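You operate a simulated robot arm through the tools that you are given. There is no shell and no other tool.

The job below is to be done with a simulated two-armed robot. You get a single attempt, and the scene is never put back.

JOB
Start the green welder on MIG and set it to the job card.

Only the result counts: the job must be done as asked and must still hold three seconds after the hand-in. Knocking over, shifting, dropping, spilling or breaking anything else fails it.

ROBOT AND FRAMES
Two 7-joint arms with fingered hands on one trunk that stands fixed in place. Base frame: the origin is at the foot of the trunk, x ahead of it, y to its left, z up. Lengths are in m, angles in degrees, forces in N, time in s.
The left shoulder is at [0.08, 0.241, 1.814], the right one opposite. With the tool pointing down near the work surface each hand reaches from about 0.1 to 0.58 m from the base axis, measured 20 degrees to its own side. Payload 4.9 kg a hand.
Tool frame (each hand has its own): the origin (TCP) lies between the finger pads and is the grasp point; the fingertips stand 0.032 m ahead of it; z points along the fingers, y is the line along which they close. The gripper opens to 0.2 m; its body begins 0.089 m behind the TCP. The gripper is a hand of 4 fingers: y runs from the thumb to the fingers, the wrist lies at [0, 0, -0.267] in the tool frame.
Orientation is that of the tool frame in the base frame, as [roll, pitch, yaw] about the fixed x, y, z axes, in that order (R = Rz(yaw) Ry(pitch) Rx(roll)). With the fingers straight down and closing along the base's y, the tool's x points along the base's -x, its y along +y and its z along -z.

CONTROLS
- The arms move only by the tool play_rows. It takes "left_steps", "right_steps" or both (then of equal length, played together; a hand with none holds still); each is a list that holds one entry, the list of rows, each a list of 6 numbers: the turn, a rotation vector about the tool's x, y, z in degrees, then the shift along the tool's x, y, z in m. In form: [[[wx, wy, wz, x, y, z], ...]]. A call has 1 to 20 rows; each row is the pose to reach, as a shift and turn from the pose commanded when the call began, along the tool's axes at that moment. Rows are played at 5 a second. More than 0.05 m and 8.6 degrees between two rows, and nothing of the call is played. Where a pose cannot be reached the arm comes as near as it can. A force on the tool above 40 N (or 10 N above the force at the start of the call, whichever is more), or a blocked arm, ends the call early, and 0.2 s more pass. In this call time passes only in rows, and 0.2 s behind the last. It gives the time, the measured TCP pose, the force on the tool (base axes), the opening and the grip force at its end, in the units of the frame above (readings bear some noise), with the torque about the TCP (base axes, N m) and any sound that the robot's microphone picked up.
- Cameras (640 x 400 px; columns grow to the right, rows downward): "scene" is now at [0.0899, -0.0041, 1.9487]; the picture's right is [-0.06, -1.00, -0.00], its down [-0.91, 0.05, -0.41] and it looks along [0.41, -0.02, -0.91] (base axes); focal length 370 px, centre (320, 200). "left" rides on the left gripper at [-0.069, -0.069, -0.116] in its tool frame; the picture's right is [0.71, -0.71, 0.00], its down [0.54, 0.54, -0.64] and it looks along [0.46, 0.45, 0.77] (tool axes); focal length 226 px, centre (320, 200). "right" rides on the right gripper at [0.069, -0.069, -0.116] in its tool frame; the picture's right is [0.71, 0.71, 0.00], its down [-0.54, 0.54, -0.64] and it looks along [-0.45, 0.46, 0.77] (tool axes); focal length 226 px, centre (320, 200).
- get_image(camera): a new picture of that camera. The clock stands still meanwhile.
- lift_body(by): slides the trunk up (or, below 0, down) by that many m; the arms and the scene camera ride with it, the base frame stays. It gives what a move gives, with no picture.
- set_fingers(finger1, finger2, finger3, thumb_bend, hand): sets how far each is bent, from 0 (flat) to 1 (curled in); at 0.3 the hand is open as for a grip, at 0.7 the pads meet at the TCP. One left out holds its place. A second passes; each finger stops where it meets its share of the squeeze, and holds until it gets a number again. It is the only way to open and close the hand. It gives what a move gives, with no picture; readings hold the bend of each and the force on the fingers (four entries, about 0 where the hand has none), thumb and palm.
- turn_head(pan, tilt): turns the head with the scene camera to pan (to the left, within 86 degrees either way) and tilt (down, from -29 to 69), counted from straight ahead of the robot. It gives what a move gives.
- point_at(camera, pixels): for up to 12 pixels [column, row] of the newest picture of that camera ("zoom" is the newest enlarged one), the place [x, y, z] in the base frame of the surface seen there, good to about 0.003 m. The clock stands still meanwhile.
- enlarge(camera, box): a new picture of the part [left, top, right, bottom] of that camera's present view, enlarged. The clock stands still meanwhile.
- finish_job(): hands the job in; it is judged then, once.

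Open the grippers and draw the arms clear of the work before you hand the job in, unless the task says otherwise.

The tools are called after "Emit:" as name(argument=value, ...) on one line, values as JSON. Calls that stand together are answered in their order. play_rows: Moves the arms, as the interface text tells. Its arguments: {"type":"object","properties":{"left_steps":{"type":"array","items":{"type":"array","items":{"type":"array","items":{"type":"number"}}}},"right_steps":{"type":"array","items":{"type":"array","items":{"type":"array","items":{"type":"number"}}}}},"required":[]} The other tools are called the same way: lift_body (by) moves the trunk up or down; set_fingers (finger1, finger2, finger3, thumb_bend, hand) moves the fingers one by one; turn_head (pan, tilt) turns the head that bears the scene camera; get_image (camera) takes a picture; point_at (camera, pixels) gives the place of the surface under pixels of a picture; enlarge (camera, box) takes an enlarged picture of a part of a camera's view; finish_job () hands the job in.

At the start:

```text
time: 0.0
left_eef_pos: [0.4907, 0.0703, 1.1254]
left_tcp_rot: [-180.0, 0.0, 180.0]
left_ft_force: [-0.6, 0.4, 0.2]
left_moment: [0.0, -0.02, -0.02]
left_width: 0.1997
left_gripper_force: 0.1
left_shape: jaw
left_bend: [0.3, 0.3, 0.3, 0.3]
left_finger forces: [0.0, 0.0, 0.0, 0.0, 0.0, 0.0]
right_eef_pos: [0.5881, -0.4855, 1.0762]
right_tcp_rot: [180.0, 0.0, 180.0]
right_ft_force: [0.7, -0.4, -0.2]
right_moment: [0.0, -0.01, 0.02]
right_width: 0.2
right_gripper_force: 0.0
right_shape: jaw
right_bend: [0.3, 0.3, 0.3, 0.3]
right_finger forces: [0.0, 0.0, 0.1, 0.1, 0.0, 0.0]
trunk travel left (down, up): [-0.722, 0.118]
head pan, tilt (commanded): [-3.4, 65.5]
```

scene: 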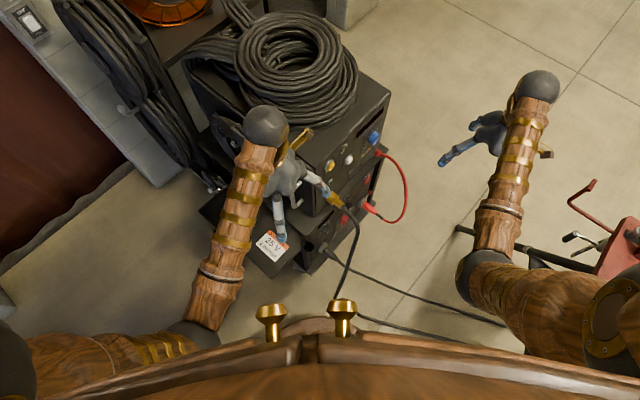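
right: 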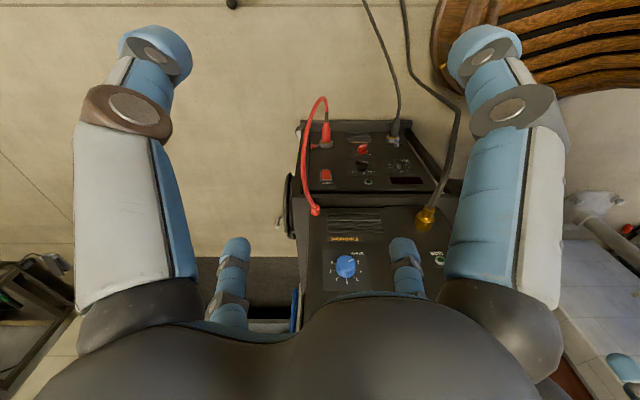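
left: 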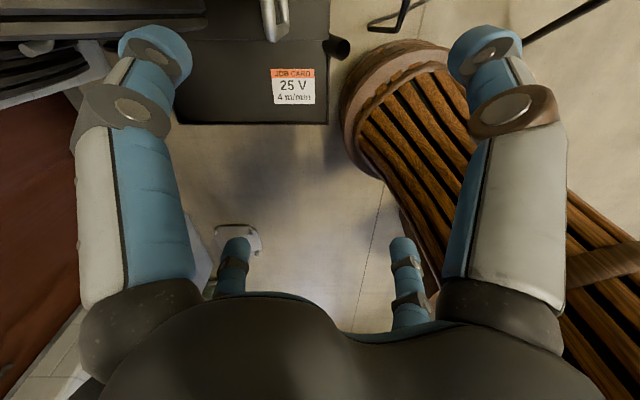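

The job card seen by the left camera reads 25 V, 4 m/min; the welder stack is in the scene at about (330,150). I take closer looks at the scene before moving anything.

Emit:
enlarge(camera="scene", box=[180, 60, 420, 290])

Emit:
enlarge(camera="left", box=[170, 0, 360, 130])

Emit:
enlarge(camera="right", box=[270, 100, 470, 310])

```text
1.74 times, centred on (300, 175) of scene
```

zoom: 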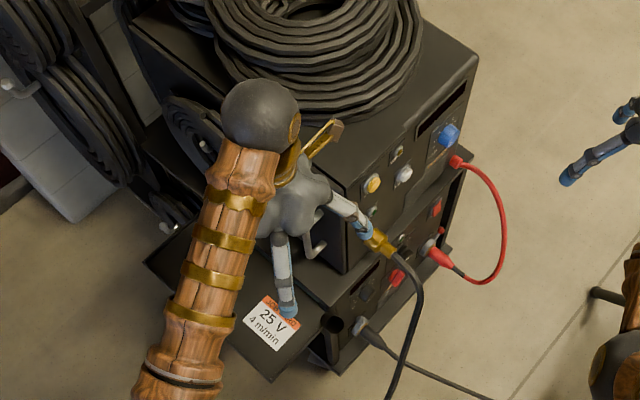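

```text
3.08 times, centred on (265, 65) of left
```

zoom: 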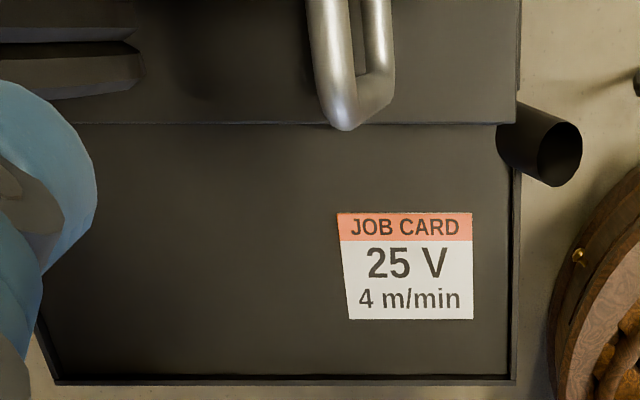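

```text
1.90 times, centred on (370, 205) of right
```

zoom: 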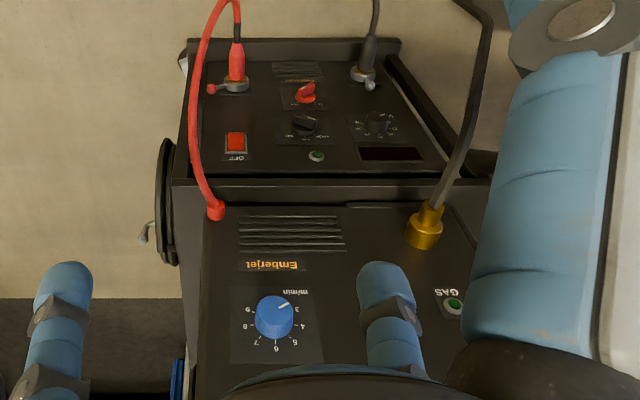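

The panel with the blue m/min knob and the lower panel with the red switch face to the right-near side. I look around with the head to find which welder is "green".

Emit:
point_at(camera="right", pixels=[[346, 266], [363, 150], [326, 176], [363, 165], [400, 165], [405, 180], [440, 258], [425, 218], [316, 210], [326, 140], [395, 140], [370, 182]])

Emit:
turn_head(pan=20, tilt=45)

Emit:
get_image(camera="scene")

```text
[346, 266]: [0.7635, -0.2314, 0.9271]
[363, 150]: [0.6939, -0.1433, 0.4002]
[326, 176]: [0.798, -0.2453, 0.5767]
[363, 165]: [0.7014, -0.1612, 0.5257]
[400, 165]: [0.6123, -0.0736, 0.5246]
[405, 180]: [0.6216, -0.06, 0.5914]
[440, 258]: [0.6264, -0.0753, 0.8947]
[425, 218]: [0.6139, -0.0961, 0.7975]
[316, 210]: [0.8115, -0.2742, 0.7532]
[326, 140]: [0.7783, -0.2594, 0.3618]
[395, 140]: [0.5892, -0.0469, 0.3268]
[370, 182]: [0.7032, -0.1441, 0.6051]
```

```text
time: 0.9
left_eef_pos: [0.4913, 0.0702, 1.124]
left_tcp_rot: [180.0, 0.0, 180.0]
left_ft_force: [0.2, 0.7, 0.0]
left_moment: [-0.02, -0.01, 0.02]
left_width: 0.1998
left_gripper_force: 0.0
left_shape: jaw
left_bend: [0.3, 0.3, 0.3, 0.3]
left_finger forces: [0.0, 0.1, 0.1, 0.0, 0.0, 0.0]
right_eef_pos: [0.589, -0.4852, 1.0766]
right_tcp_rot: [180.0, -0.1, 180.0]
right_ft_force: [0.9, 0.4, 0.0]
right_moment: [-0.02, -0.01, 0.02]
right_width: 0.1999
right_gripper_force: 0.0
right_shape: jaw
right_bend: [0.3, 0.3, 0.3, 0.3]
right_finger forces: [0.0, 0.1, 0.0, 0.0, 0.0, 0.0]
trunk travel left (down, up): [-0.722, 0.118]
head pan, tilt (commanded): [20.0, 45.0]
```

```text
taken
```

scene: 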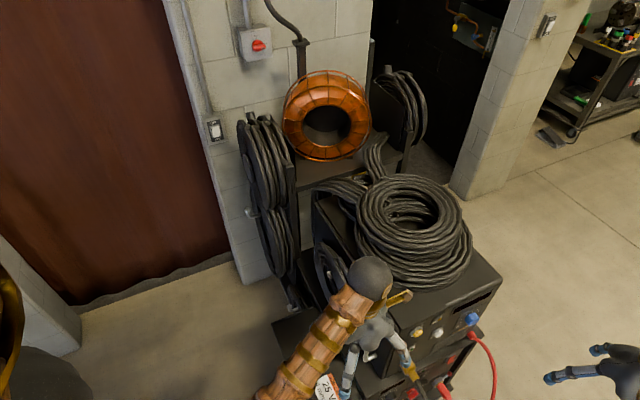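

There is a wall box with a red element at (258,45) and a wall switch at (213,128). I keep looking around for a green welder.

Emit:
enlarge(camera="scene", box=[180, 0, 360, 150])

Emit:
turn_head(pan=-30, tilt=45)

Emit:
get_image(camera="scene")

Emit:
turn_head(pan=-70, tilt=40)

Emit:
get_image(camera="scene")

Emit:
turn_head(pan=75, tilt=40)

Emit:
get_image(camera="scene")

Emit:
turn_head(pan=-10, tilt=15)

Emit:
get_image(camera="scene")

```text
2.67 times, centred on (270, 75) of scene
```

zoom: 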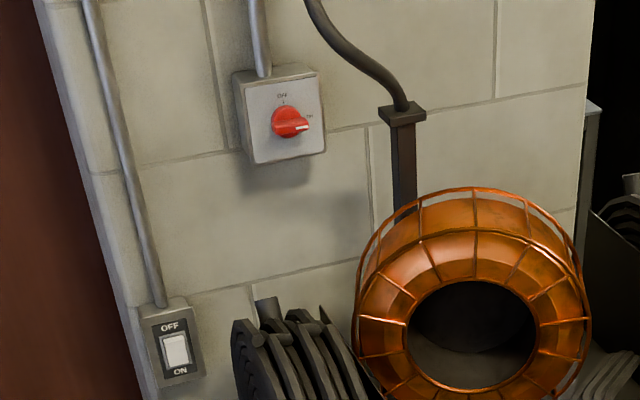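

```text
time: 2.0
left_eef_pos: [0.4917, 0.0708, 1.1259]
left_tcp_rot: [-180.0, -0.1, 180.0]
left_ft_force: [0.0, -0.3, 0.8]
left_moment: [-0.02, -0.02, 0.03]
left_width: 0.2
left_gripper_force: 0.2
left_shape: jaw
left_bend: [0.3, 0.3, 0.3, 0.3]
left_finger forces: [0.1, 0.0, 0.0, 0.0, 0.0, 0.1]
right_eef_pos: [0.5886, -0.4849, 1.0772]
right_tcp_rot: [179.9, 0.0, -179.9]
right_ft_force: [0.4, 0.1, 0.2]
right_moment: [0.0, 0.03, -0.01]
right_width: 0.1998
right_gripper_force: 0.1
right_shape: jaw
right_bend: [0.3, 0.3, 0.3, 0.3]
right_finger forces: [0.1, 0.0, 0.1, 0.0, 0.0, 0.0]
trunk travel left (down, up): [-0.722, 0.118]
head pan, tilt (commanded): [-30.0, 45.0]
```

```text
taken
```

scene: 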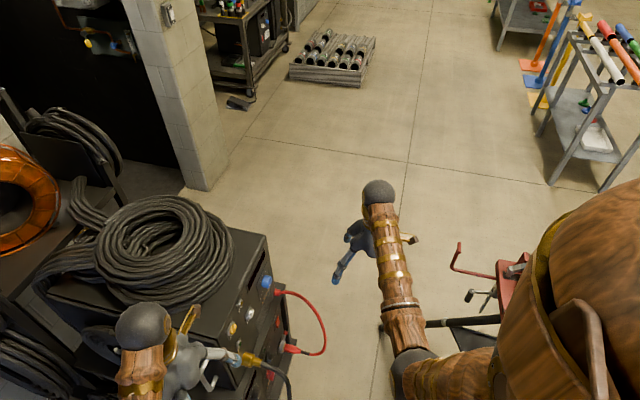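

```text
time: 3.1
left_eef_pos: [0.4923, 0.0707, 1.1267]
left_tcp_rot: [-179.9, 0.0, 179.9]
left_ft_force: [1.2, 0.2, 1.1]
left_moment: [0.01, -0.01, 0.0]
left_width: 0.1998
left_gripper_force: 0.0
left_shape: jaw
left_bend: [0.3, 0.3, 0.3, 0.3]
left_finger forces: [0.1, 0.0, 0.0, 0.1, 0.0, 0.1]
right_eef_pos: [0.5892, -0.4858, 1.076]
right_tcp_rot: [179.9, 0.0, -179.9]
right_ft_force: [0.1, 0.0, -1.1]
right_moment: [-0.02, -0.02, 0.03]
right_width: 0.2
right_gripper_force: 0.2
right_shape: jaw
right_bend: [0.3, 0.3, 0.3, 0.3]
right_finger forces: [0.0, 0.0, 0.1, 0.0, 0.0, 0.1]
trunk travel left (down, up): [-0.722, 0.118]
head pan, tilt (commanded): [-70.0, 40.0]
```

```text
taken
```

scene: 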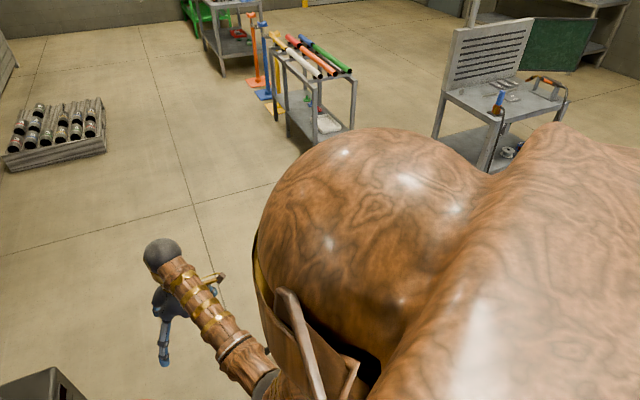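

```text
time: 5.4
left_eef_pos: [0.4912, 0.0707, 1.1259]
left_tcp_rot: [-180.0, 0.0, -180.0]
left_ft_force: [-0.1, 0.1, -0.2]
left_moment: [0.02, -0.02, 0.02]
left_width: 0.1999
left_gripper_force: 0.1
left_shape: jaw
left_bend: [0.3, 0.3, 0.3, 0.3]
left_finger forces: [0.1, 0.0, 0.0, 0.1, 0.1, 0.1]
right_eef_pos: [0.5889, -0.4861, 1.0755]
right_tcp_rot: [180.0, 0.0, 180.0]
right_ft_force: [-0.4, -0.2, -0.3]
right_moment: [-0.05, 0.0, 0.03]
right_width: 0.1999
right_gripper_force: 0.0
right_shape: jaw
right_bend: [0.3, 0.3, 0.3, 0.3]
right_finger forces: [0.0, 0.0, 0.1, 0.2, 0.0, 0.1]
trunk travel left (down, up): [-0.722, 0.118]
head pan, tilt (commanded): [75.0, 40.0]
```

```text
taken
```

scene: 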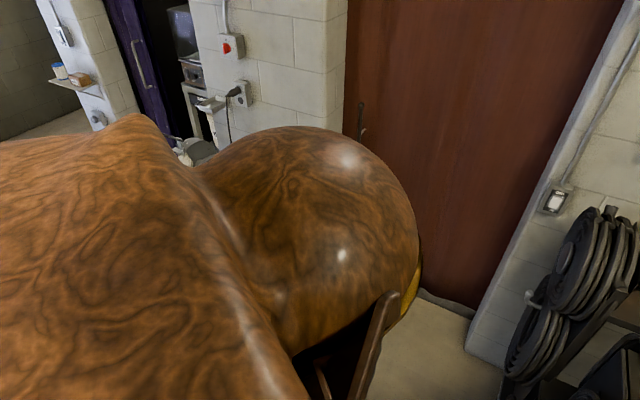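

```text
time: 7.0
left_eef_pos: [0.4913, 0.0711, 1.1262]
left_tcp_rot: [180.0, -0.1, -180.0]
left_ft_force: [0.3, 0.2, 1.2]
left_moment: [-0.02, -0.02, -0.03]
left_width: 0.1999
left_gripper_force: 0.1
left_shape: jaw
left_bend: [0.3, 0.3, 0.3, 0.3]
left_finger forces: [0.0, 0.0, 0.1, 0.0, 0.1, 0.1]
right_eef_pos: [0.5883, -0.4856, 1.0761]
right_tcp_rot: [180.0, 0.0, -179.9]
right_ft_force: [-0.1, -0.6, -0.4]
right_moment: [-0.01, 0.02, 0.01]
right_width: 0.1997
right_gripper_force: 0.1
right_shape: jaw
right_bend: [0.3, 0.3, 0.3, 0.3]
right_finger forces: [0.0, 0.1, 0.0, 0.1, 0.0, 0.0]
trunk travel left (down, up): [-0.722, 0.118]
head pan, tilt (commanded): [-10.0, 15.0]
```

```text
taken
```

scene: 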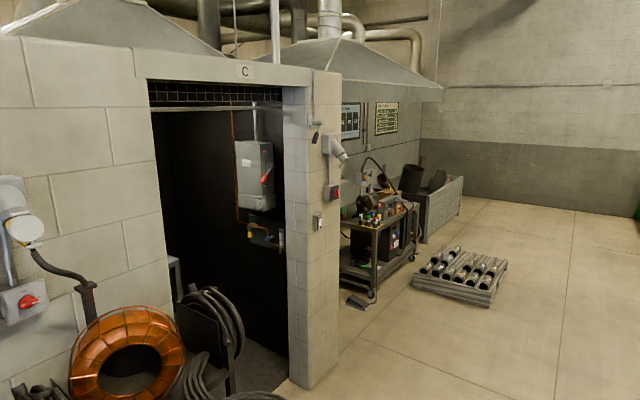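

The only welder in reach is this stack. I enlarge the lower panel in the right camera (pixels around 300-430, 120-200), and the wall isolator in the scene.

Emit:
enlarge(camera="right", box=[290, 110, 450, 210])

Emit:
enlarge(camera="right", box=[300, 200, 470, 300])

Emit:
turn_head(pan=20, tilt=35)

Emit:
enlarge(camera="scene", box=[180, 50, 300, 150])

```text
4.00 times, centred on (370, 160) of right
```

zoom: 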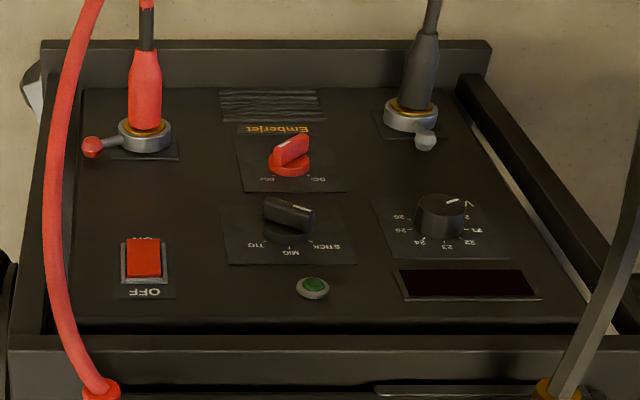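

```text
3.76 times, centred on (385, 250) of right
```

zoom: 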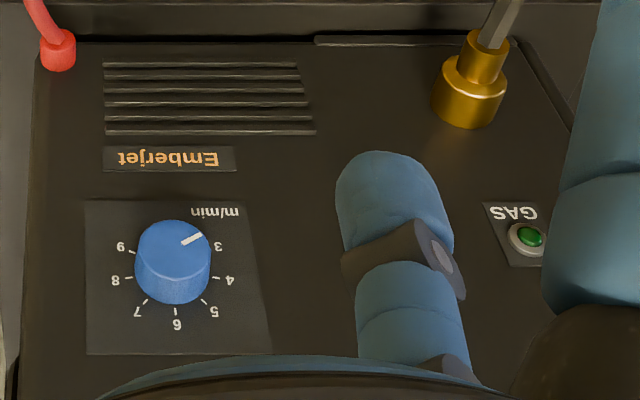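

```text
time: 8.0
left_eef_pos: [0.4902, 0.0705, 1.126]
left_tcp_rot: [180.0, 0.0, -179.9]
left_ft_force: [1.1, 0.0, 0.0]
left_moment: [0.0, 0.0, -0.01]
left_width: 0.1998
left_gripper_force: 0.1
left_shape: jaw
left_bend: [0.3, 0.3, 0.3, 0.3]
left_finger forces: [0.0, 0.0, 0.0, 0.0, 0.1, 0.0]
right_eef_pos: [0.5892, -0.4853, 1.0761]
right_tcp_rot: [-180.0, 0.1, -179.9]
right_ft_force: [0.3, 0.9, 0.4]
right_moment: [-0.01, -0.02, 0.02]
right_width: 0.2
right_gripper_force: 0.1
right_shape: jaw
right_bend: [0.3, 0.3, 0.3, 0.3]
right_finger forces: [0.0, 0.0, 0.1, 0.0, 0.1, 0.0]
trunk travel left (down, up): [-0.722, 0.118]
head pan, tilt (commanded): [20.0, 35.0]
```

```text
4.00 times, centred on (240, 100) of scene
```

zoom: 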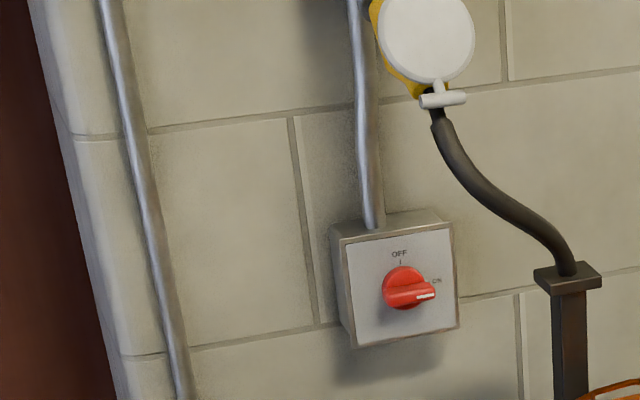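

The wall isolator's red knob at (410,290) of the zoom is already at ON. The lower panel shows the rocker (OFF), the mode knob (TIG/MIG/STICK), the V knob, and a red DC+/DC- knob. I move the left arm back and out of the view line, since it blocks the scene camera.

Emit:
play_rows(left_steps=[[[0, 0, 0, 0.02, 0.033, -0.011], [0, 0, 0, 0.043, 0.066, -0.023], [0, 0, 0, 0.064, 0.099, -0.034], [0, 0, 0, 0.086, 0.131, -0.046], [0, 0, 0, 0.107, 0.164, -0.057], [0, 0, 0, 0.129, 0.197, -0.069], [0, 0, 0, 0.15, 0.23, -0.08]]])

Emit:
turn_head(pan=-10, tilt=55)

Emit:
get_image(camera="scene")

```text
time: 9.3
left_eef_pos: [0.3732, 0.0688, 1.2239]
left_tcp_rot: [166.4, 3.5, 122.6]
left_ft_force: [0.1, -0.1, 0.2]
left_moment: [0.06, -0.05, -0.03]
left_width: 0.2001
left_gripper_force: 0.1
left_shape: jaw
left_bend: [0.3, 0.3, 0.3, 0.3]
left_finger forces: [0.1, 0.0, 0.0, 0.0, 0.0, 0.1]
left hand out of reach, approached as far as the arm can: row 1, 2, 3
right_eef_pos: [0.588, -0.4723, 1.0844]
right_tcp_rot: [-179.1, -0.1, 179.5]
right_ft_force: [0.9, 0.8, 0.2]
right_moment: [0.02, 0.03, -0.01]
right_width: 0.2
right_gripper_force: 0.0
right_shape: jaw
right_bend: [0.3, 0.3, 0.3, 0.3]
right_finger forces: [0.0, 0.0, 0.1, 0.0, 0.1, 0.1]
trunk travel left (down, up): [-0.722, 0.118]
head pan, tilt (commanded): [20.0, 35.0]
stopped in row 6 (left hand): the arm was blocked; the commanded pose is now the measured one
```

```text
time: 10.3
left_eef_pos: [0.3743, 0.0694, 1.2223]
left_tcp_rot: [166.6, 3.3, 122.9]
left_ft_force: [0.6, 0.8, -0.1]
left_moment: [0.02, -0.01, -0.02]
left_width: 0.2001
left_gripper_force: 0.0
left_shape: jaw
left_bend: [0.3, 0.3, 0.3, 0.3]
left_finger forces: [0.0, 0.1, 0.0, 0.0, 0.1, 0.1]
right_eef_pos: [0.5908, -0.4721, 1.0823]
right_tcp_rot: [-179.2, -0.2, 179.6]
right_ft_force: [0.1, 0.4, 0.0]
right_moment: [0.0, -0.02, 0.0]
right_width: 0.1999
right_gripper_force: 0.1
right_shape: jaw
right_bend: [0.3, 0.3, 0.3, 0.3]
right_finger forces: [0.1, 0.1, 0.1, 0.0, 0.0, 0.0]
trunk travel left (down, up): [-0.722, 0.118]
head pan, tilt (commanded): [-10.0, 55.0]
```

```text
taken
```

scene: 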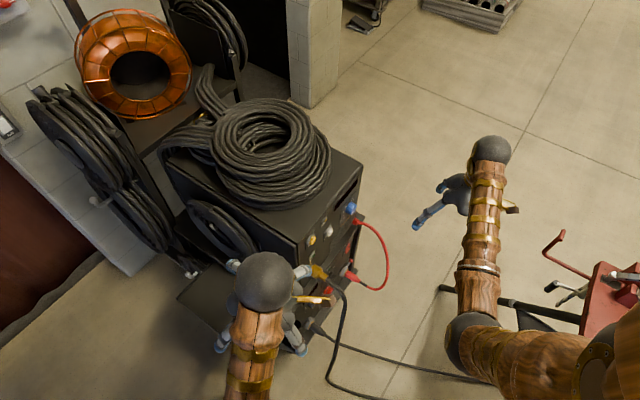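

The left arm got blocked partway (joint limits, no contact force), but it is nearer the body now. I measure places of the stack, tray and card in this newest scene picture: card hidden, tray (230,300), top corners (362,165), (165,160), (300,245).

Emit:
point_at(camera="scene", pixels=[[205, 300], [180, 295], [360, 165], [300, 245], [168, 170], [330, 200], [349, 209], [312, 240], [330, 232], [385, 250], [345, 320], [330, 385]])

Emit:
enlarge(camera="scene", box=[200, 150, 420, 370])

Emit:
get_image(camera="left")

Emit:
get_image(camera="right")

```text
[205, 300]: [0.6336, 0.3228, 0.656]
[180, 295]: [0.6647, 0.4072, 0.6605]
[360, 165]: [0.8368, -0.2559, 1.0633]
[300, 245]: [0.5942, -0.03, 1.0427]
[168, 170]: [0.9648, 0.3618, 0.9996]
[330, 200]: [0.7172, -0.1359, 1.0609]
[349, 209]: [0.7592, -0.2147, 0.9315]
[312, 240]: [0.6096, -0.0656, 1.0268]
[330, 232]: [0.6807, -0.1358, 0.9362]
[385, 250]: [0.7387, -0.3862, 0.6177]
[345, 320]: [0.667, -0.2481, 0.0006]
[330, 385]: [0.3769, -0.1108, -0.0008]
```

```text
1.82 times, centred on (310, 260) of scene
```

zoom: 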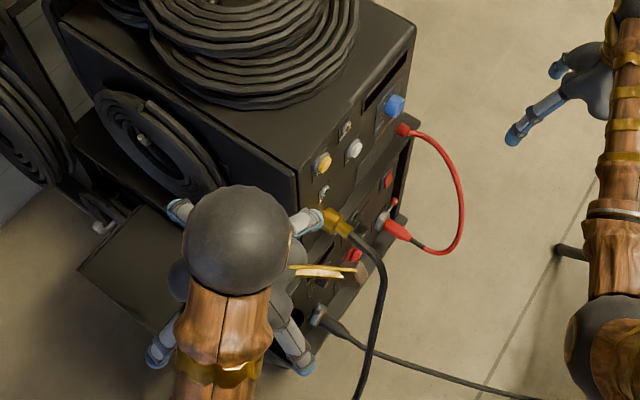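

```text
taken
```

left: 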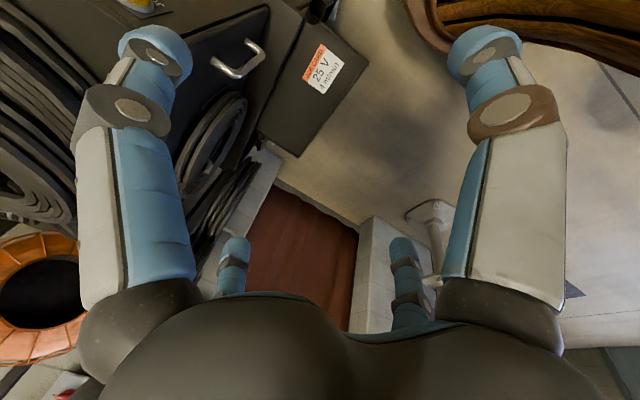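

```text
taken
```

right: 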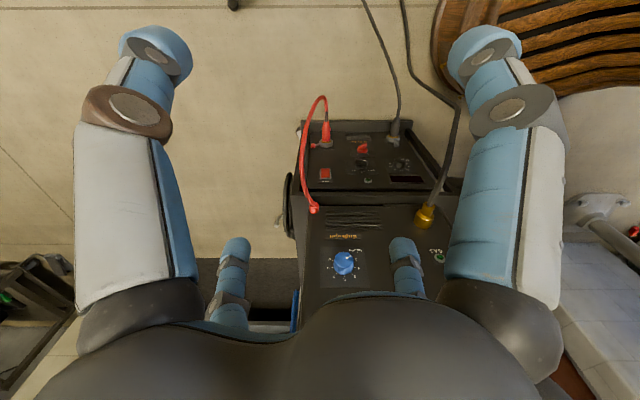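

The picture shows the stack front with the blue knob at (349,209), plugs and cables; the tray with the card sits near (0.5,0.16,0.66). Before lowering the trunk I need the left hand clear of the tray, so I try moving it slowly up and to the left.

Emit:
play_rows(left_steps=[[[0, 0, 0, 0.018, 0.008, -0.012], [0, 0, 0, 0.037, 0.016, -0.024], [0, 0, 0, 0.055, 0.024, -0.036], [0, 0, 0, 0.073, 0.032, -0.048], [0, 0, 0, 0.092, 0.04, -0.061], [0, 0, 0, 0.11, 0.048, -0.073], [0, 0, 0, 0.129, 0.056, -0.085], [0, 0, 0, 0.147, 0.063, -0.097]]])

Emit:
get_image(camera="scene")

```text
time: 11.1
left_eef_pos: [0.4177, 0.1454, 1.2837]
left_tcp_rot: [157.8, 3.2, 121.2]
left_ft_force: [0.2, 0.0, -0.4]
left_moment: [0.07, 0.04, 0.02]
left_width: 0.1999
left_gripper_force: 0.1
left_shape: jaw
left_bend: [0.3, 0.3, 0.3, 0.3]
left_finger forces: [0.1, 0.0, 0.1, 0.0, 0.0, 0.0]
left hand out of reach, approached as far as the arm can: row 3, 4
right_eef_pos: [0.592, -0.4789, 1.0783]
right_tcp_rot: [-179.4, -0.3, 179.5]
right_ft_force: [-0.4, -0.3, -0.9]
right_moment: [0.04, -0.02, 0.0]
right_width: 0.1997
right_gripper_force: 0.1
right_shape: jaw
right_bend: [0.3, 0.3, 0.3, 0.3]
right_finger forces: [0.0, 0.0, 0.1, 0.0, 0.0, 0.1]
trunk travel left (down, up): [-0.722, 0.118]
head pan, tilt (commanded): [-10.0, 55.0]
stopped in row 4 (left hand): the arm was blocked; the commanded pose is now the measured one
```

```text
taken
```

scene: 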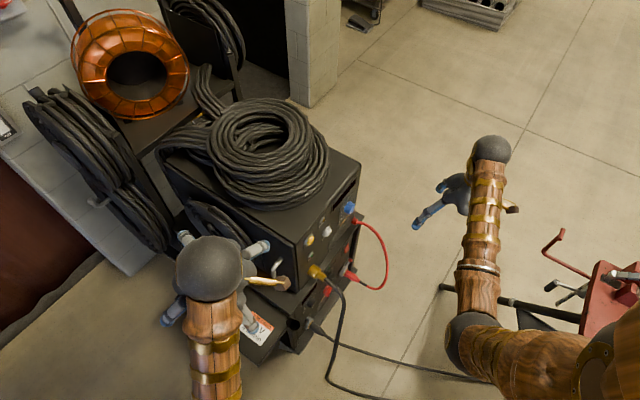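

The left arm stopped again without contact force, now at (0.418,0.145,1.284). I try retracting it straight back toward the body instead.

Emit:
play_rows(left_steps=[[[0, 0, 0, 0.011, -0.015, -0.011], [0, 0, 0, 0.022, -0.03, -0.023], [0, 0, 0, 0.033, -0.045, -0.034], [0, 0, 0, 0.043, -0.06, -0.046], [0, 0, 0, 0.054, -0.076, -0.057], [0, 0, 0, 0.065, -0.091, -0.069], [0, 0, 0, 0.076, -0.106, -0.08]]])

Emit:
get_image(camera="scene")

```text
time: 12.2
left_eef_pos: [0.4373, 0.1255, 1.3045]
left_tcp_rot: [148.3, 4.2, 121.2]
left_ft_force: [-0.3, 0.3, 0.3]
left_moment: [-0.01, -0.04, -0.04]
left_width: 0.1999
left_gripper_force: 0.0
left_shape: jaw
left_bend: [0.3, 0.3, 0.3, 0.3]
left_finger forces: [0.0, 0.0, 0.1, 0.0, 0.0, 0.1]
left hand out of reach, approached as far as the arm can: row 1, 2, 3, 4, 5
right_eef_pos: [0.5975, -0.4833, 1.0744]
right_tcp_rot: [-179.8, -0.5, 179.7]
right_ft_force: [-0.5, 0.1, 0.2]
right_moment: [0.01, -0.11, 0.0]
right_width: 0.1999
right_gripper_force: 0.1
right_shape: jaw
right_bend: [0.3, 0.3, 0.3, 0.3]
right_finger forces: [0.1, 0.0, 0.0, 0.0, 0.1, 0.0]
trunk travel left (down, up): [-0.722, 0.118]
head pan, tilt (commanded): [-10.0, 55.0]
stopped in row 5 (left hand): the arm was blocked; the commanded pose is now the measured one
```

```text
taken
```

scene: 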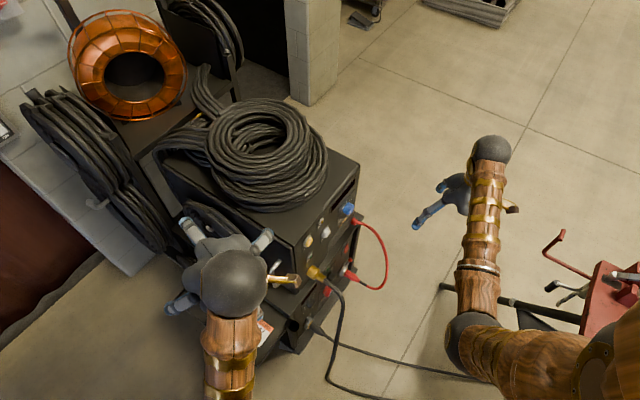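

The scene view itself shifted slightly: the left elbow is pressing on the trunk, so going back is no use. I go forward and up with the left hand instead, which frees the elbow.

Emit:
play_rows(left_steps=[[[0, 0, 0, -0.004, 0.016, -0.019], [0, 0, 0, -0.008, 0.032, -0.039], [0, 0, 0, -0.011, 0.047, -0.058], [0, 0, 0, -0.015, 0.063, -0.078], [0, 0, 0, -0.019, 0.079, -0.097], [0, 0, 0, -0.023, 0.095, -0.116], [0, 0, 0, -0.026, 0.11, -0.136], [0, 0, 0, -0.03, 0.126, -0.155]]])

Emit:
get_image(camera="scene")

```text
time: 14.1
left_eef_pos: [0.4653, 0.1011, 1.508]
left_tcp_rot: [148.3, 4.0, 121.1]
left_ft_force: [0.0, 0.5, 0.2]
left_moment: [0.03, -0.02, 0.01]
left_width: 0.2001
left_gripper_force: 0.0
left_shape: jaw
left_bend: [0.3, 0.3, 0.3, 0.3]
left_finger forces: [0.1, 0.0, 0.0, 0.0, 0.0, 0.0]
left hand out of reach, approached as far as the arm can: row 1, 2, 3, 4, 5, 6, 7, 8
right_eef_pos: [0.5859, -0.4899, 1.0766]
right_tcp_rot: [179.9, 0.1, 179.8]
right_ft_force: [-0.2, -0.4, -0.1]
right_moment: [0.01, -0.02, 0.01]
right_width: 0.2002
right_gripper_force: 0.0
right_shape: jaw
right_bend: [0.3, 0.3, 0.3, 0.3]
right_finger forces: [0.0, 0.1, 0.1, 0.0, 0.0, 0.0]
trunk travel left (down, up): [-0.722, 0.118]
head pan, tilt (commanded): [-10.0, 55.0]
```

```text
taken
```

scene: 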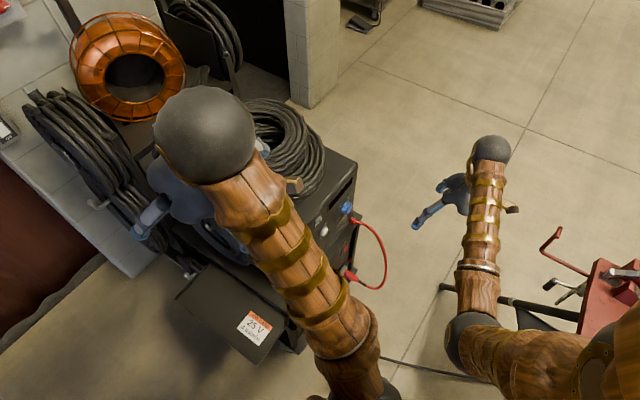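

Now the left hand is at (0.465,0.10,1.508) and the trunk is unloaded (right hand back to its start place); the left elbow at (360,370) lies across the middle. I move the left hand to the left at this height.

Emit:
play_rows(left_steps=[[[0, 0, 0, 0.027, 0.015, 0.007], [0, 0, 0, 0.053, 0.03, 0.014], [0, 0, 0, 0.08, 0.044, 0.02], [0, 0, 0, 0.107, 0.059, 0.027], [0, 0, 0, 0.133, 0.074, 0.034], [0, 0, 0, 0.16, 0.089, 0.041], [0, 0, 0, 0.187, 0.103, 0.048], [0, 0, 0, 0.213, 0.118, 0.055]]])

Emit:
get_image(camera="scene")

```text
time: 15.8
left_eef_pos: [0.5328, 0.2545, 1.4762]
left_tcp_rot: [148.3, 4.1, 121.1]
left_ft_force: [0.3, 0.3, 0.2]
left_moment: [0.01, 0.01, -0.02]
left_width: 0.2002
left_gripper_force: 0.0
left_shape: jaw
left_bend: [0.3, 0.3, 0.3, 0.3]
left_finger forces: [0.0, 0.0, 0.1, 0.0, 0.0, 0.0]
left hand out of reach, approached as far as the arm can: row 1, 2, 3, 4, 5, 6, 7, 8
right_eef_pos: [0.5882, -0.4877, 1.0768]
right_tcp_rot: [180.0, 0.0, 179.8]
right_ft_force: [0.5, -0.7, -0.2]
right_moment: [-0.02, -0.04, -0.01]
right_width: 0.1998
right_gripper_force: 0.1
right_shape: jaw
right_bend: [0.3, 0.3, 0.3, 0.3]
right_finger forces: [0.0, 0.0, 0.0, 0.0, 0.0, 0.1]
trunk travel left (down, up): [-0.722, 0.118]
head pan, tilt (commanded): [-10.0, 55.0]
```

```text
taken
```

scene: 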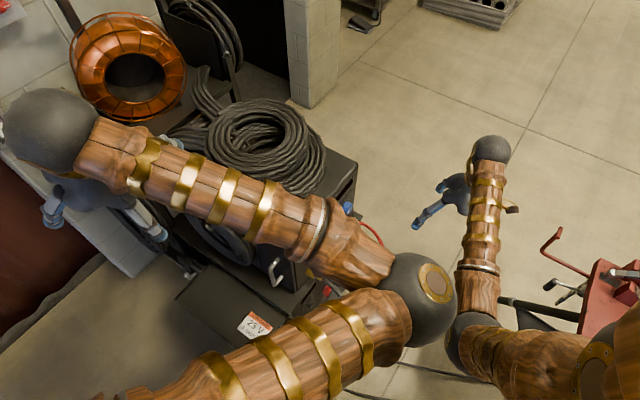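

The left arm is folded with its elbow at (420,300), in front of the chest. I swing the whole left arm outward about its shoulder's vertical axis (hand position and yaw together) so the elbow comes away from the middle.

Emit:
play_rows(left_steps=[[[-0.44, 3.14, -5.09, 0.0423, 0.0196, 0.0084], [-0.88, 6.29, -10.18, 0.0866, 0.0354, 0.0144], [-1.32, 9.43, -15.28, 0.1324, 0.0474, 0.0178], [-1.76, 12.58, -20.37, 0.1792, 0.0551, 0.0186], [-2.2, 15.72, -25.46, 0.2265, 0.0586, 0.0167], [-2.64, 18.87, -30.55, 0.2737, 0.0581, 0.0122], [-3.07, 22.01, -35.65, 0.3202, 0.0532, 0.0052], [-3.51, 25.16, -40.74, 0.3658, 0.0442, -0.0043]]])

Emit:
get_image(camera="scene")

```text
time: 17.9
left_eef_pos: [0.4161, 0.3963, 1.301]
left_tcp_rot: [161.6, 10.3, 170.8]
left_ft_force: [0.5, 0.2, -0.4]
left_moment: [-0.05, -0.05, -0.02]
left_width: 0.2002
left_gripper_force: 0.1
left_shape: jaw
left_bend: [0.3, 0.3, 0.3, 0.3]
left_finger forces: [0.1, 0.0, 0.0, 0.0, 0.1, 0.1]
left hand out of reach, approached as far as the arm can: row 1, 2, 3, 4, 5, 6, 7, 8
right_eef_pos: [0.5876, -0.4818, 1.078]
right_tcp_rot: [-179.9, 0.2, 179.9]
right_ft_force: [0.7, 0.5, 0.0]
right_moment: [-0.06, -0.02, 0.03]
right_width: 0.2001
right_gripper_force: 0.0
right_shape: jaw
right_bend: [0.3, 0.3, 0.3, 0.3]
right_finger forces: [0.0, 0.0, 0.0, 0.0, 0.0, 0.0]
trunk travel left (down, up): [-0.722, 0.118]
head pan, tilt (commanded): [-10.0, 55.0]
stopped in row 8 (left hand): the arm was blocked; the commanded pose is now the measured one
```

```text
taken
```

scene: 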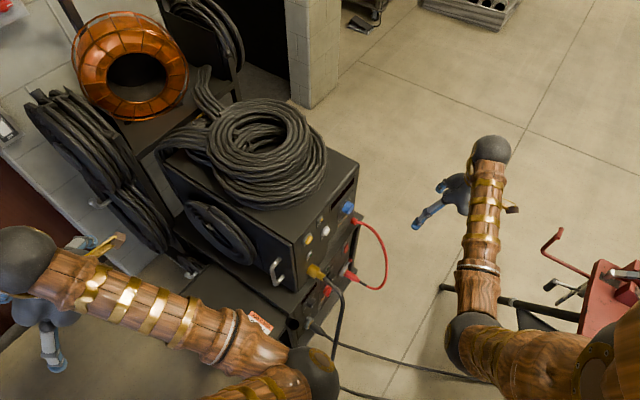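

The left hand is now at (0.416,0.396,1.30), clear of the tray outline, and the stack front is visible. Before lowering the trunk I measure the red trolley on the right (600,300) and other things that could be in the way.

Emit:
point_at(camera="scene", pixels=[[600, 300], [548, 262], [560, 234], [625, 277], [443, 288], [520, 305], [556, 285], [610, 290], [560, 300], [620, 330]])

Emit:
enlarge(camera="scene", box=[420, 200, 640, 400])

Emit:
enlarge(camera="scene", box=[240, 150, 420, 360])

Emit:
get_image(camera="left")

```text
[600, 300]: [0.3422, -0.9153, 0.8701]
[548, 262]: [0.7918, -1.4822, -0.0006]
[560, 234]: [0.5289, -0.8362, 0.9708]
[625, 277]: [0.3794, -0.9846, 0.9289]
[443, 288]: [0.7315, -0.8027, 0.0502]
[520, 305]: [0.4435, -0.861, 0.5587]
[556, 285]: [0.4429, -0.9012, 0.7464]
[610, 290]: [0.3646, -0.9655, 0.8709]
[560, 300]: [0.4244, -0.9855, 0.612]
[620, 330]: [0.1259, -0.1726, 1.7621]
```

```text
2.00 times, centred on (530, 300) of scene
```

zoom: 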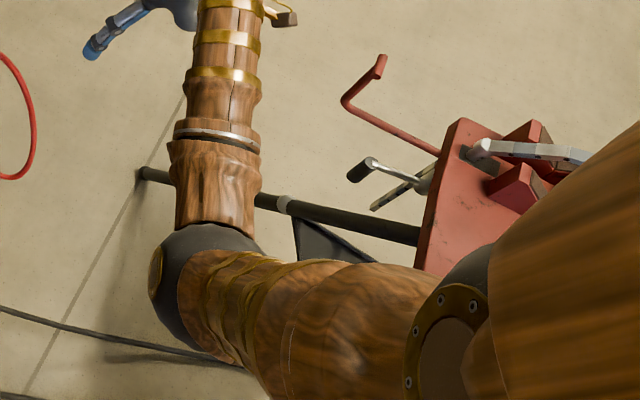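

```text
1.90 times, centred on (330, 255) of scene
```

zoom: 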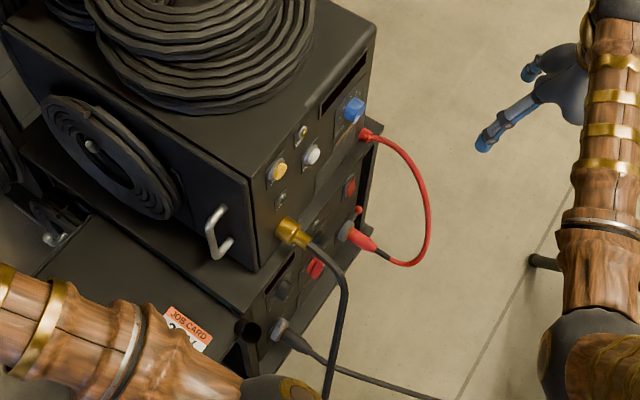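

```text
taken
```

left: 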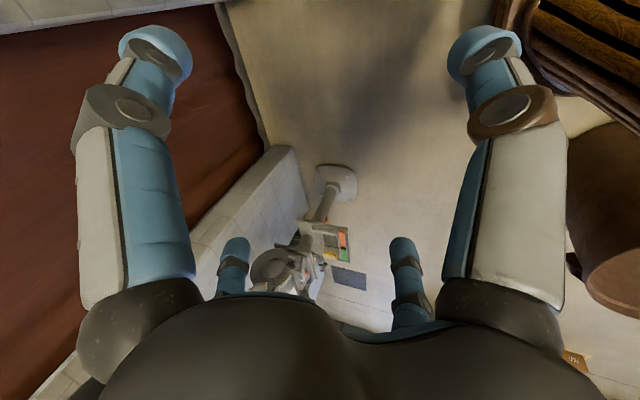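

The red stand on the right is at y below -0.83, well outside the right arm. I lower the trunk by 0.3 and look again.

Emit:
lift_body(by=-0.3)

Emit:
get_image(camera="scene")

Emit:
get_image(camera="right")

Emit:
get_image(camera="left")

```text
time: 20.9
left_eef_pos: [0.4179, 0.3918, 1.0023]
left_tcp_rot: [161.5, 10.2, 170.8]
left_ft_force: [0.2, 0.1, 0.1]
left_moment: [0.04, 0.02, 0.03]
left_width: 0.2002
left_gripper_force: 0.0
left_shape: jaw
left_bend: [0.3, 0.3, 0.3, 0.3]
left_finger forces: [0.0, 0.1, 0.0, 0.0, 0.0, 0.0]
right_eef_pos: [0.5868, -0.4877, 0.7765]
right_tcp_rot: [-180.0, 0.0, 179.8]
right_ft_force: [-0.8, 0.1, -0.5]
right_moment: [0.03, 0.0, 0.01]
right_width: 0.1998
right_gripper_force: 0.1
right_shape: jaw
right_bend: [0.3, 0.3, 0.3, 0.3]
right_finger forces: [0.0, 0.0, 0.1, 0.1, 0.0, 0.0]
trunk travel left (down, up): [-0.422, 0.418]
head pan, tilt (commanded): [-10.0, 55.0]
```

```text
taken
```

scene: 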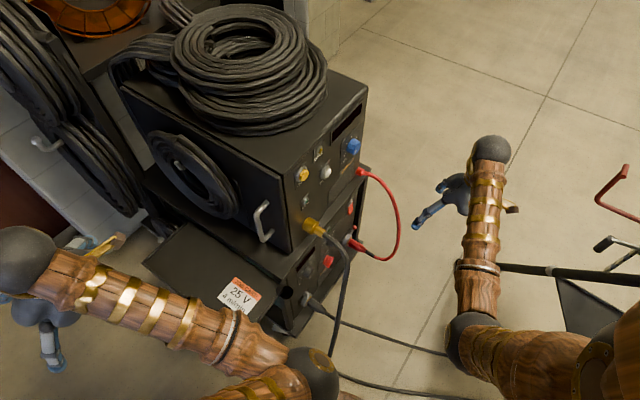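

```text
taken
```

right: 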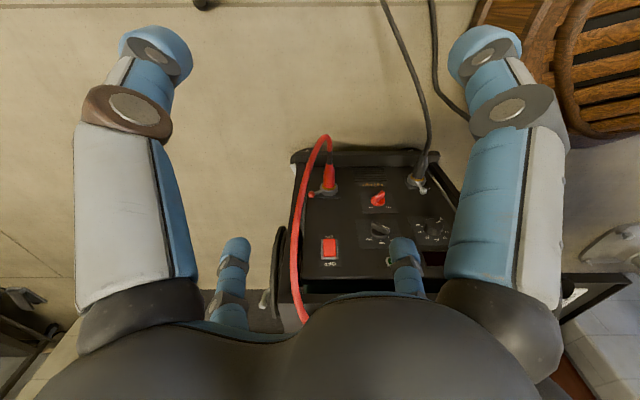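

```text
taken
```

left: 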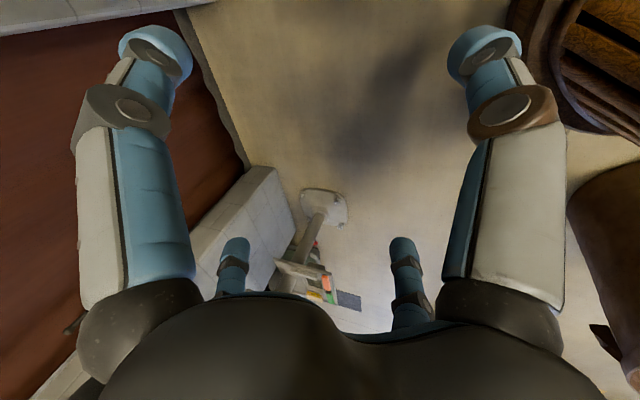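

Lowering went cleanly. Next I turn the right hand from pointing down to pointing at the panel (direction about (0.68,0.73,0)), drawing it back so that it stays about 0.29 m off the panel plane.

Emit:
play_rows(right_steps=[[[-5.49, -5.11, 0, 0.0056, 0.0107, -0.002], [-10.98, -10.22, 0, 0.0112, 0.0213, -0.004], [-16.48, -15.33, 0, 0.0168, 0.032, -0.006], [-21.97, -20.43, 0, 0.0223, 0.0427, -0.008], [-27.46, -25.54, 0, 0.0279, 0.0533, -0.01], [-32.95, -30.65, 0, 0.0335, 0.064, -0.012], [-38.44, -35.76, 0, 0.0391, 0.0747, -0.014], [-43.93, -40.87, 0, 0.0447, 0.0853, -0.016], [-49.43, -45.98, 0, 0.0503, 0.096, -0.018], [-54.92, -51.08, 0, 0.0558, 0.1067, -0.02], [-60.41, -56.19, 0, 0.0614, 0.1173, -0.022], [-65.9, -61.3, 0, 0.067, 0.128, -0.024]]])

Emit:
get_image(camera="scene")

Emit:
get_image(camera="right")

```text
time: 23.4
left_eef_pos: [0.4182, 0.3931, 1.0012]
left_tcp_rot: [161.5, 10.2, 170.8]
left_ft_force: [0.4, -0.6, -0.4]
left_moment: [-0.02, -0.02, 0.03]
left_width: 0.1999
left_gripper_force: 0.1
left_shape: jaw
left_bend: [0.3, 0.3, 0.3, 0.3]
left_finger forces: [0.1, 0.0, 0.1, 0.1, 0.0, 0.0]
right_eef_pos: [0.5211, -0.3596, 0.8004]
right_tcp_rot: [89.8, 43.0, 136.7]
right_ft_force: [1.3, -0.3, -0.8]
right_moment: [0.03, 0.0, 0.0]
right_width: 0.1999
right_gripper_force: 0.1
right_shape: jaw
right_bend: [0.3, 0.3, 0.3, 0.3]
right_finger forces: [0.0, 0.0, 0.0, 0.0, 0.0, 0.0]
trunk travel left (down, up): [-0.422, 0.418]
head pan, tilt (commanded): [-10.0, 55.0]
```

```text
taken
```

scene: 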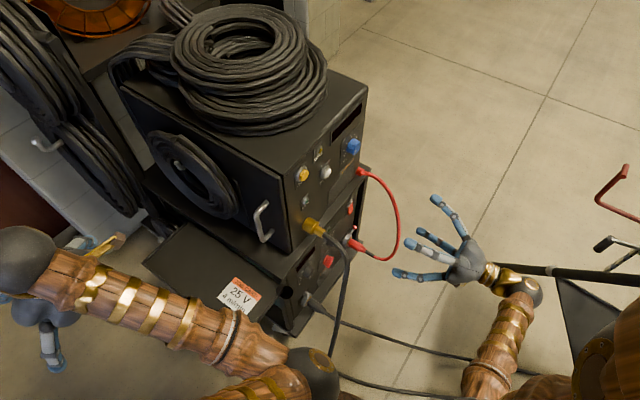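

```text
taken
```

right: 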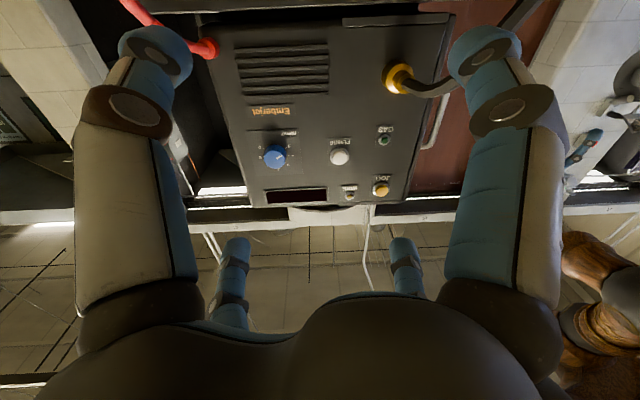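

The right hand now faces the panel, and its camera sees the feeder front upside down. I enlarge the feeder part (200-460, 10-220).

Emit:
enlarge(camera="right", box=[230, 110, 430, 215])

Emit:
enlarge(camera="scene", box=[270, 80, 410, 340])

Emit:
point_at(camera="right", pixels=[[275, 156], [340, 157], [383, 140], [380, 189], [350, 194], [298, 196], [398, 78], [210, 47], [300, 135], [240, 60], [420, 60], [400, 170]])

```text
3.20 times, centred on (330, 162) of right
```

zoom: 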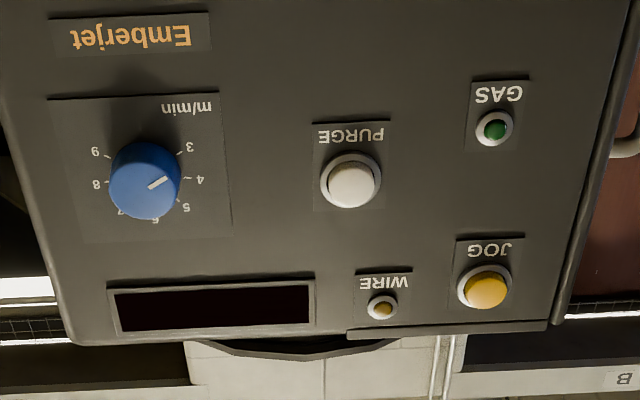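

```text
1.54 times, centred on (340, 210) of scene
```

zoom: 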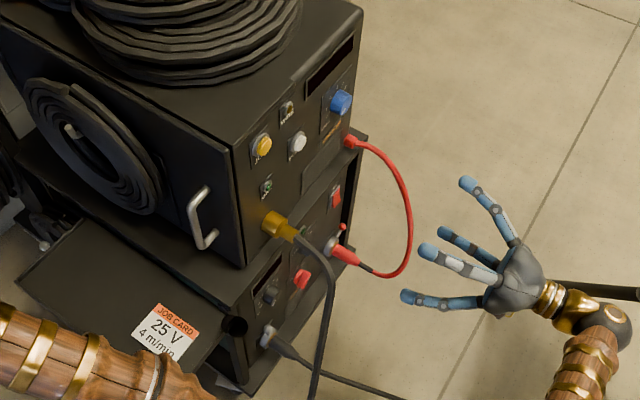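

```text
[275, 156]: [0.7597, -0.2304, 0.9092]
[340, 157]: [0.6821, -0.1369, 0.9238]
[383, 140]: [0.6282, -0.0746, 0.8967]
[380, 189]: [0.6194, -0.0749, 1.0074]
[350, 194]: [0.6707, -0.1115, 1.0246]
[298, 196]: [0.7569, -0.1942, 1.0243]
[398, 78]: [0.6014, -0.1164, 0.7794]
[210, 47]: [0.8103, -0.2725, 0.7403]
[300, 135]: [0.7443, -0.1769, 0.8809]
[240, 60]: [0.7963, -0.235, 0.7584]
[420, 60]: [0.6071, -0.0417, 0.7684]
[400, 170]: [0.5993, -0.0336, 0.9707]
```

The feeder shows: blue knob pointing at 3 m/min, PURGE, JOG buttons and GAS/WIRE lamps. The panel plane is x+y≈0.565 at 45°. I measure the cables in the scene picture before lowering further.

Emit:
point_at(camera="scene", pixels=[[330, 236], [345, 262], [346, 290], [340, 325], [332, 352], [398, 215], [395, 240], [375, 258], [355, 245], [325, 315], [360, 330], [420, 348]])

```text
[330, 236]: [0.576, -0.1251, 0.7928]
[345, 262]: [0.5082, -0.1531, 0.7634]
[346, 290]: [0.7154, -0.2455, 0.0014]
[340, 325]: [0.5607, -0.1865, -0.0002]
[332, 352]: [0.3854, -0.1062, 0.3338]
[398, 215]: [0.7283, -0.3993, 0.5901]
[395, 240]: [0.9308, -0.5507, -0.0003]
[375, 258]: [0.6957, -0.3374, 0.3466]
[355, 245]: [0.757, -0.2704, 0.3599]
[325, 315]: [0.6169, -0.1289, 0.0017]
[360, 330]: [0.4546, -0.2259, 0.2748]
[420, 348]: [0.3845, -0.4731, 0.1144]
```

The torch cable hangs out to about 0.2 m from the panel and the minus cable runs outward low (z 0.11-0.27); the right hand will stay above them. I lower the trunk by 0.38 to bring the right camera below the lower panel.

Emit:
lift_body(by=-0.2)

Emit:
get_image(camera="scene")

Emit:
get_image(camera="right")

Emit:
get_image(camera="left")

```text
time: 25.6
left_eef_pos: [0.4175, 0.3923, 0.8018]
left_tcp_rot: [161.5, 10.2, 170.8]
left_ft_force: [-0.1, -0.1, 0.7]
left_moment: [0.02, 0.0, 0.0]
left_width: 0.1999
left_gripper_force: 0.1
left_shape: jaw
left_bend: [0.3, 0.3, 0.3, 0.3]
left_finger forces: [0.1, 0.0, 0.1, 0.0, 0.0, 0.1]
right_eef_pos: [0.522, -0.3591, 0.601]
right_tcp_rot: [90.0, 42.7, 136.8]
right_ft_force: [0.2, 0.3, -0.1]
right_moment: [-0.02, -0.01, 0.03]
right_width: 0.1998
right_gripper_force: 0.0
right_shape: jaw
right_bend: [0.3, 0.3, 0.3, 0.3]
right_finger forces: [0.0, 0.1, 0.1, 0.0, 0.0, 0.0]
trunk travel left (down, up): [-0.222, 0.618]
head pan, tilt (commanded): [-10.0, 55.0]
```

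```text
taken
```

scene: 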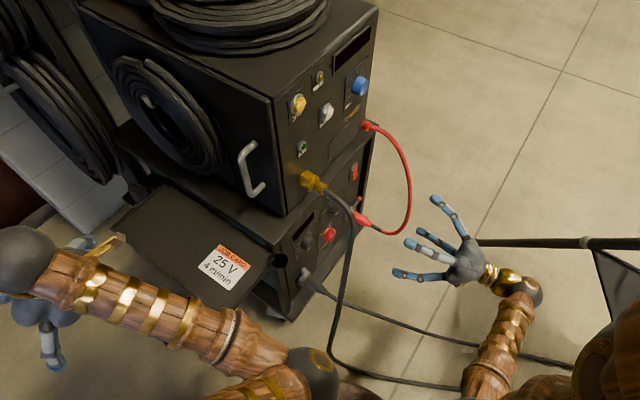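

```text
taken
```

right: 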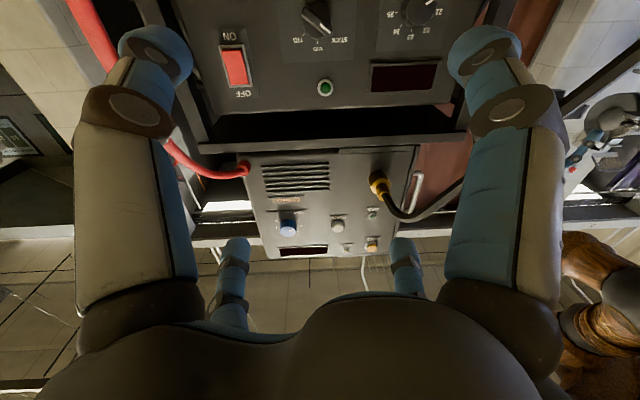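

```text
taken
```

left: 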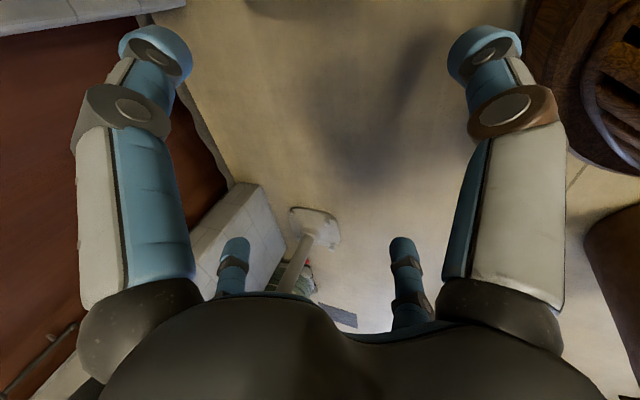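

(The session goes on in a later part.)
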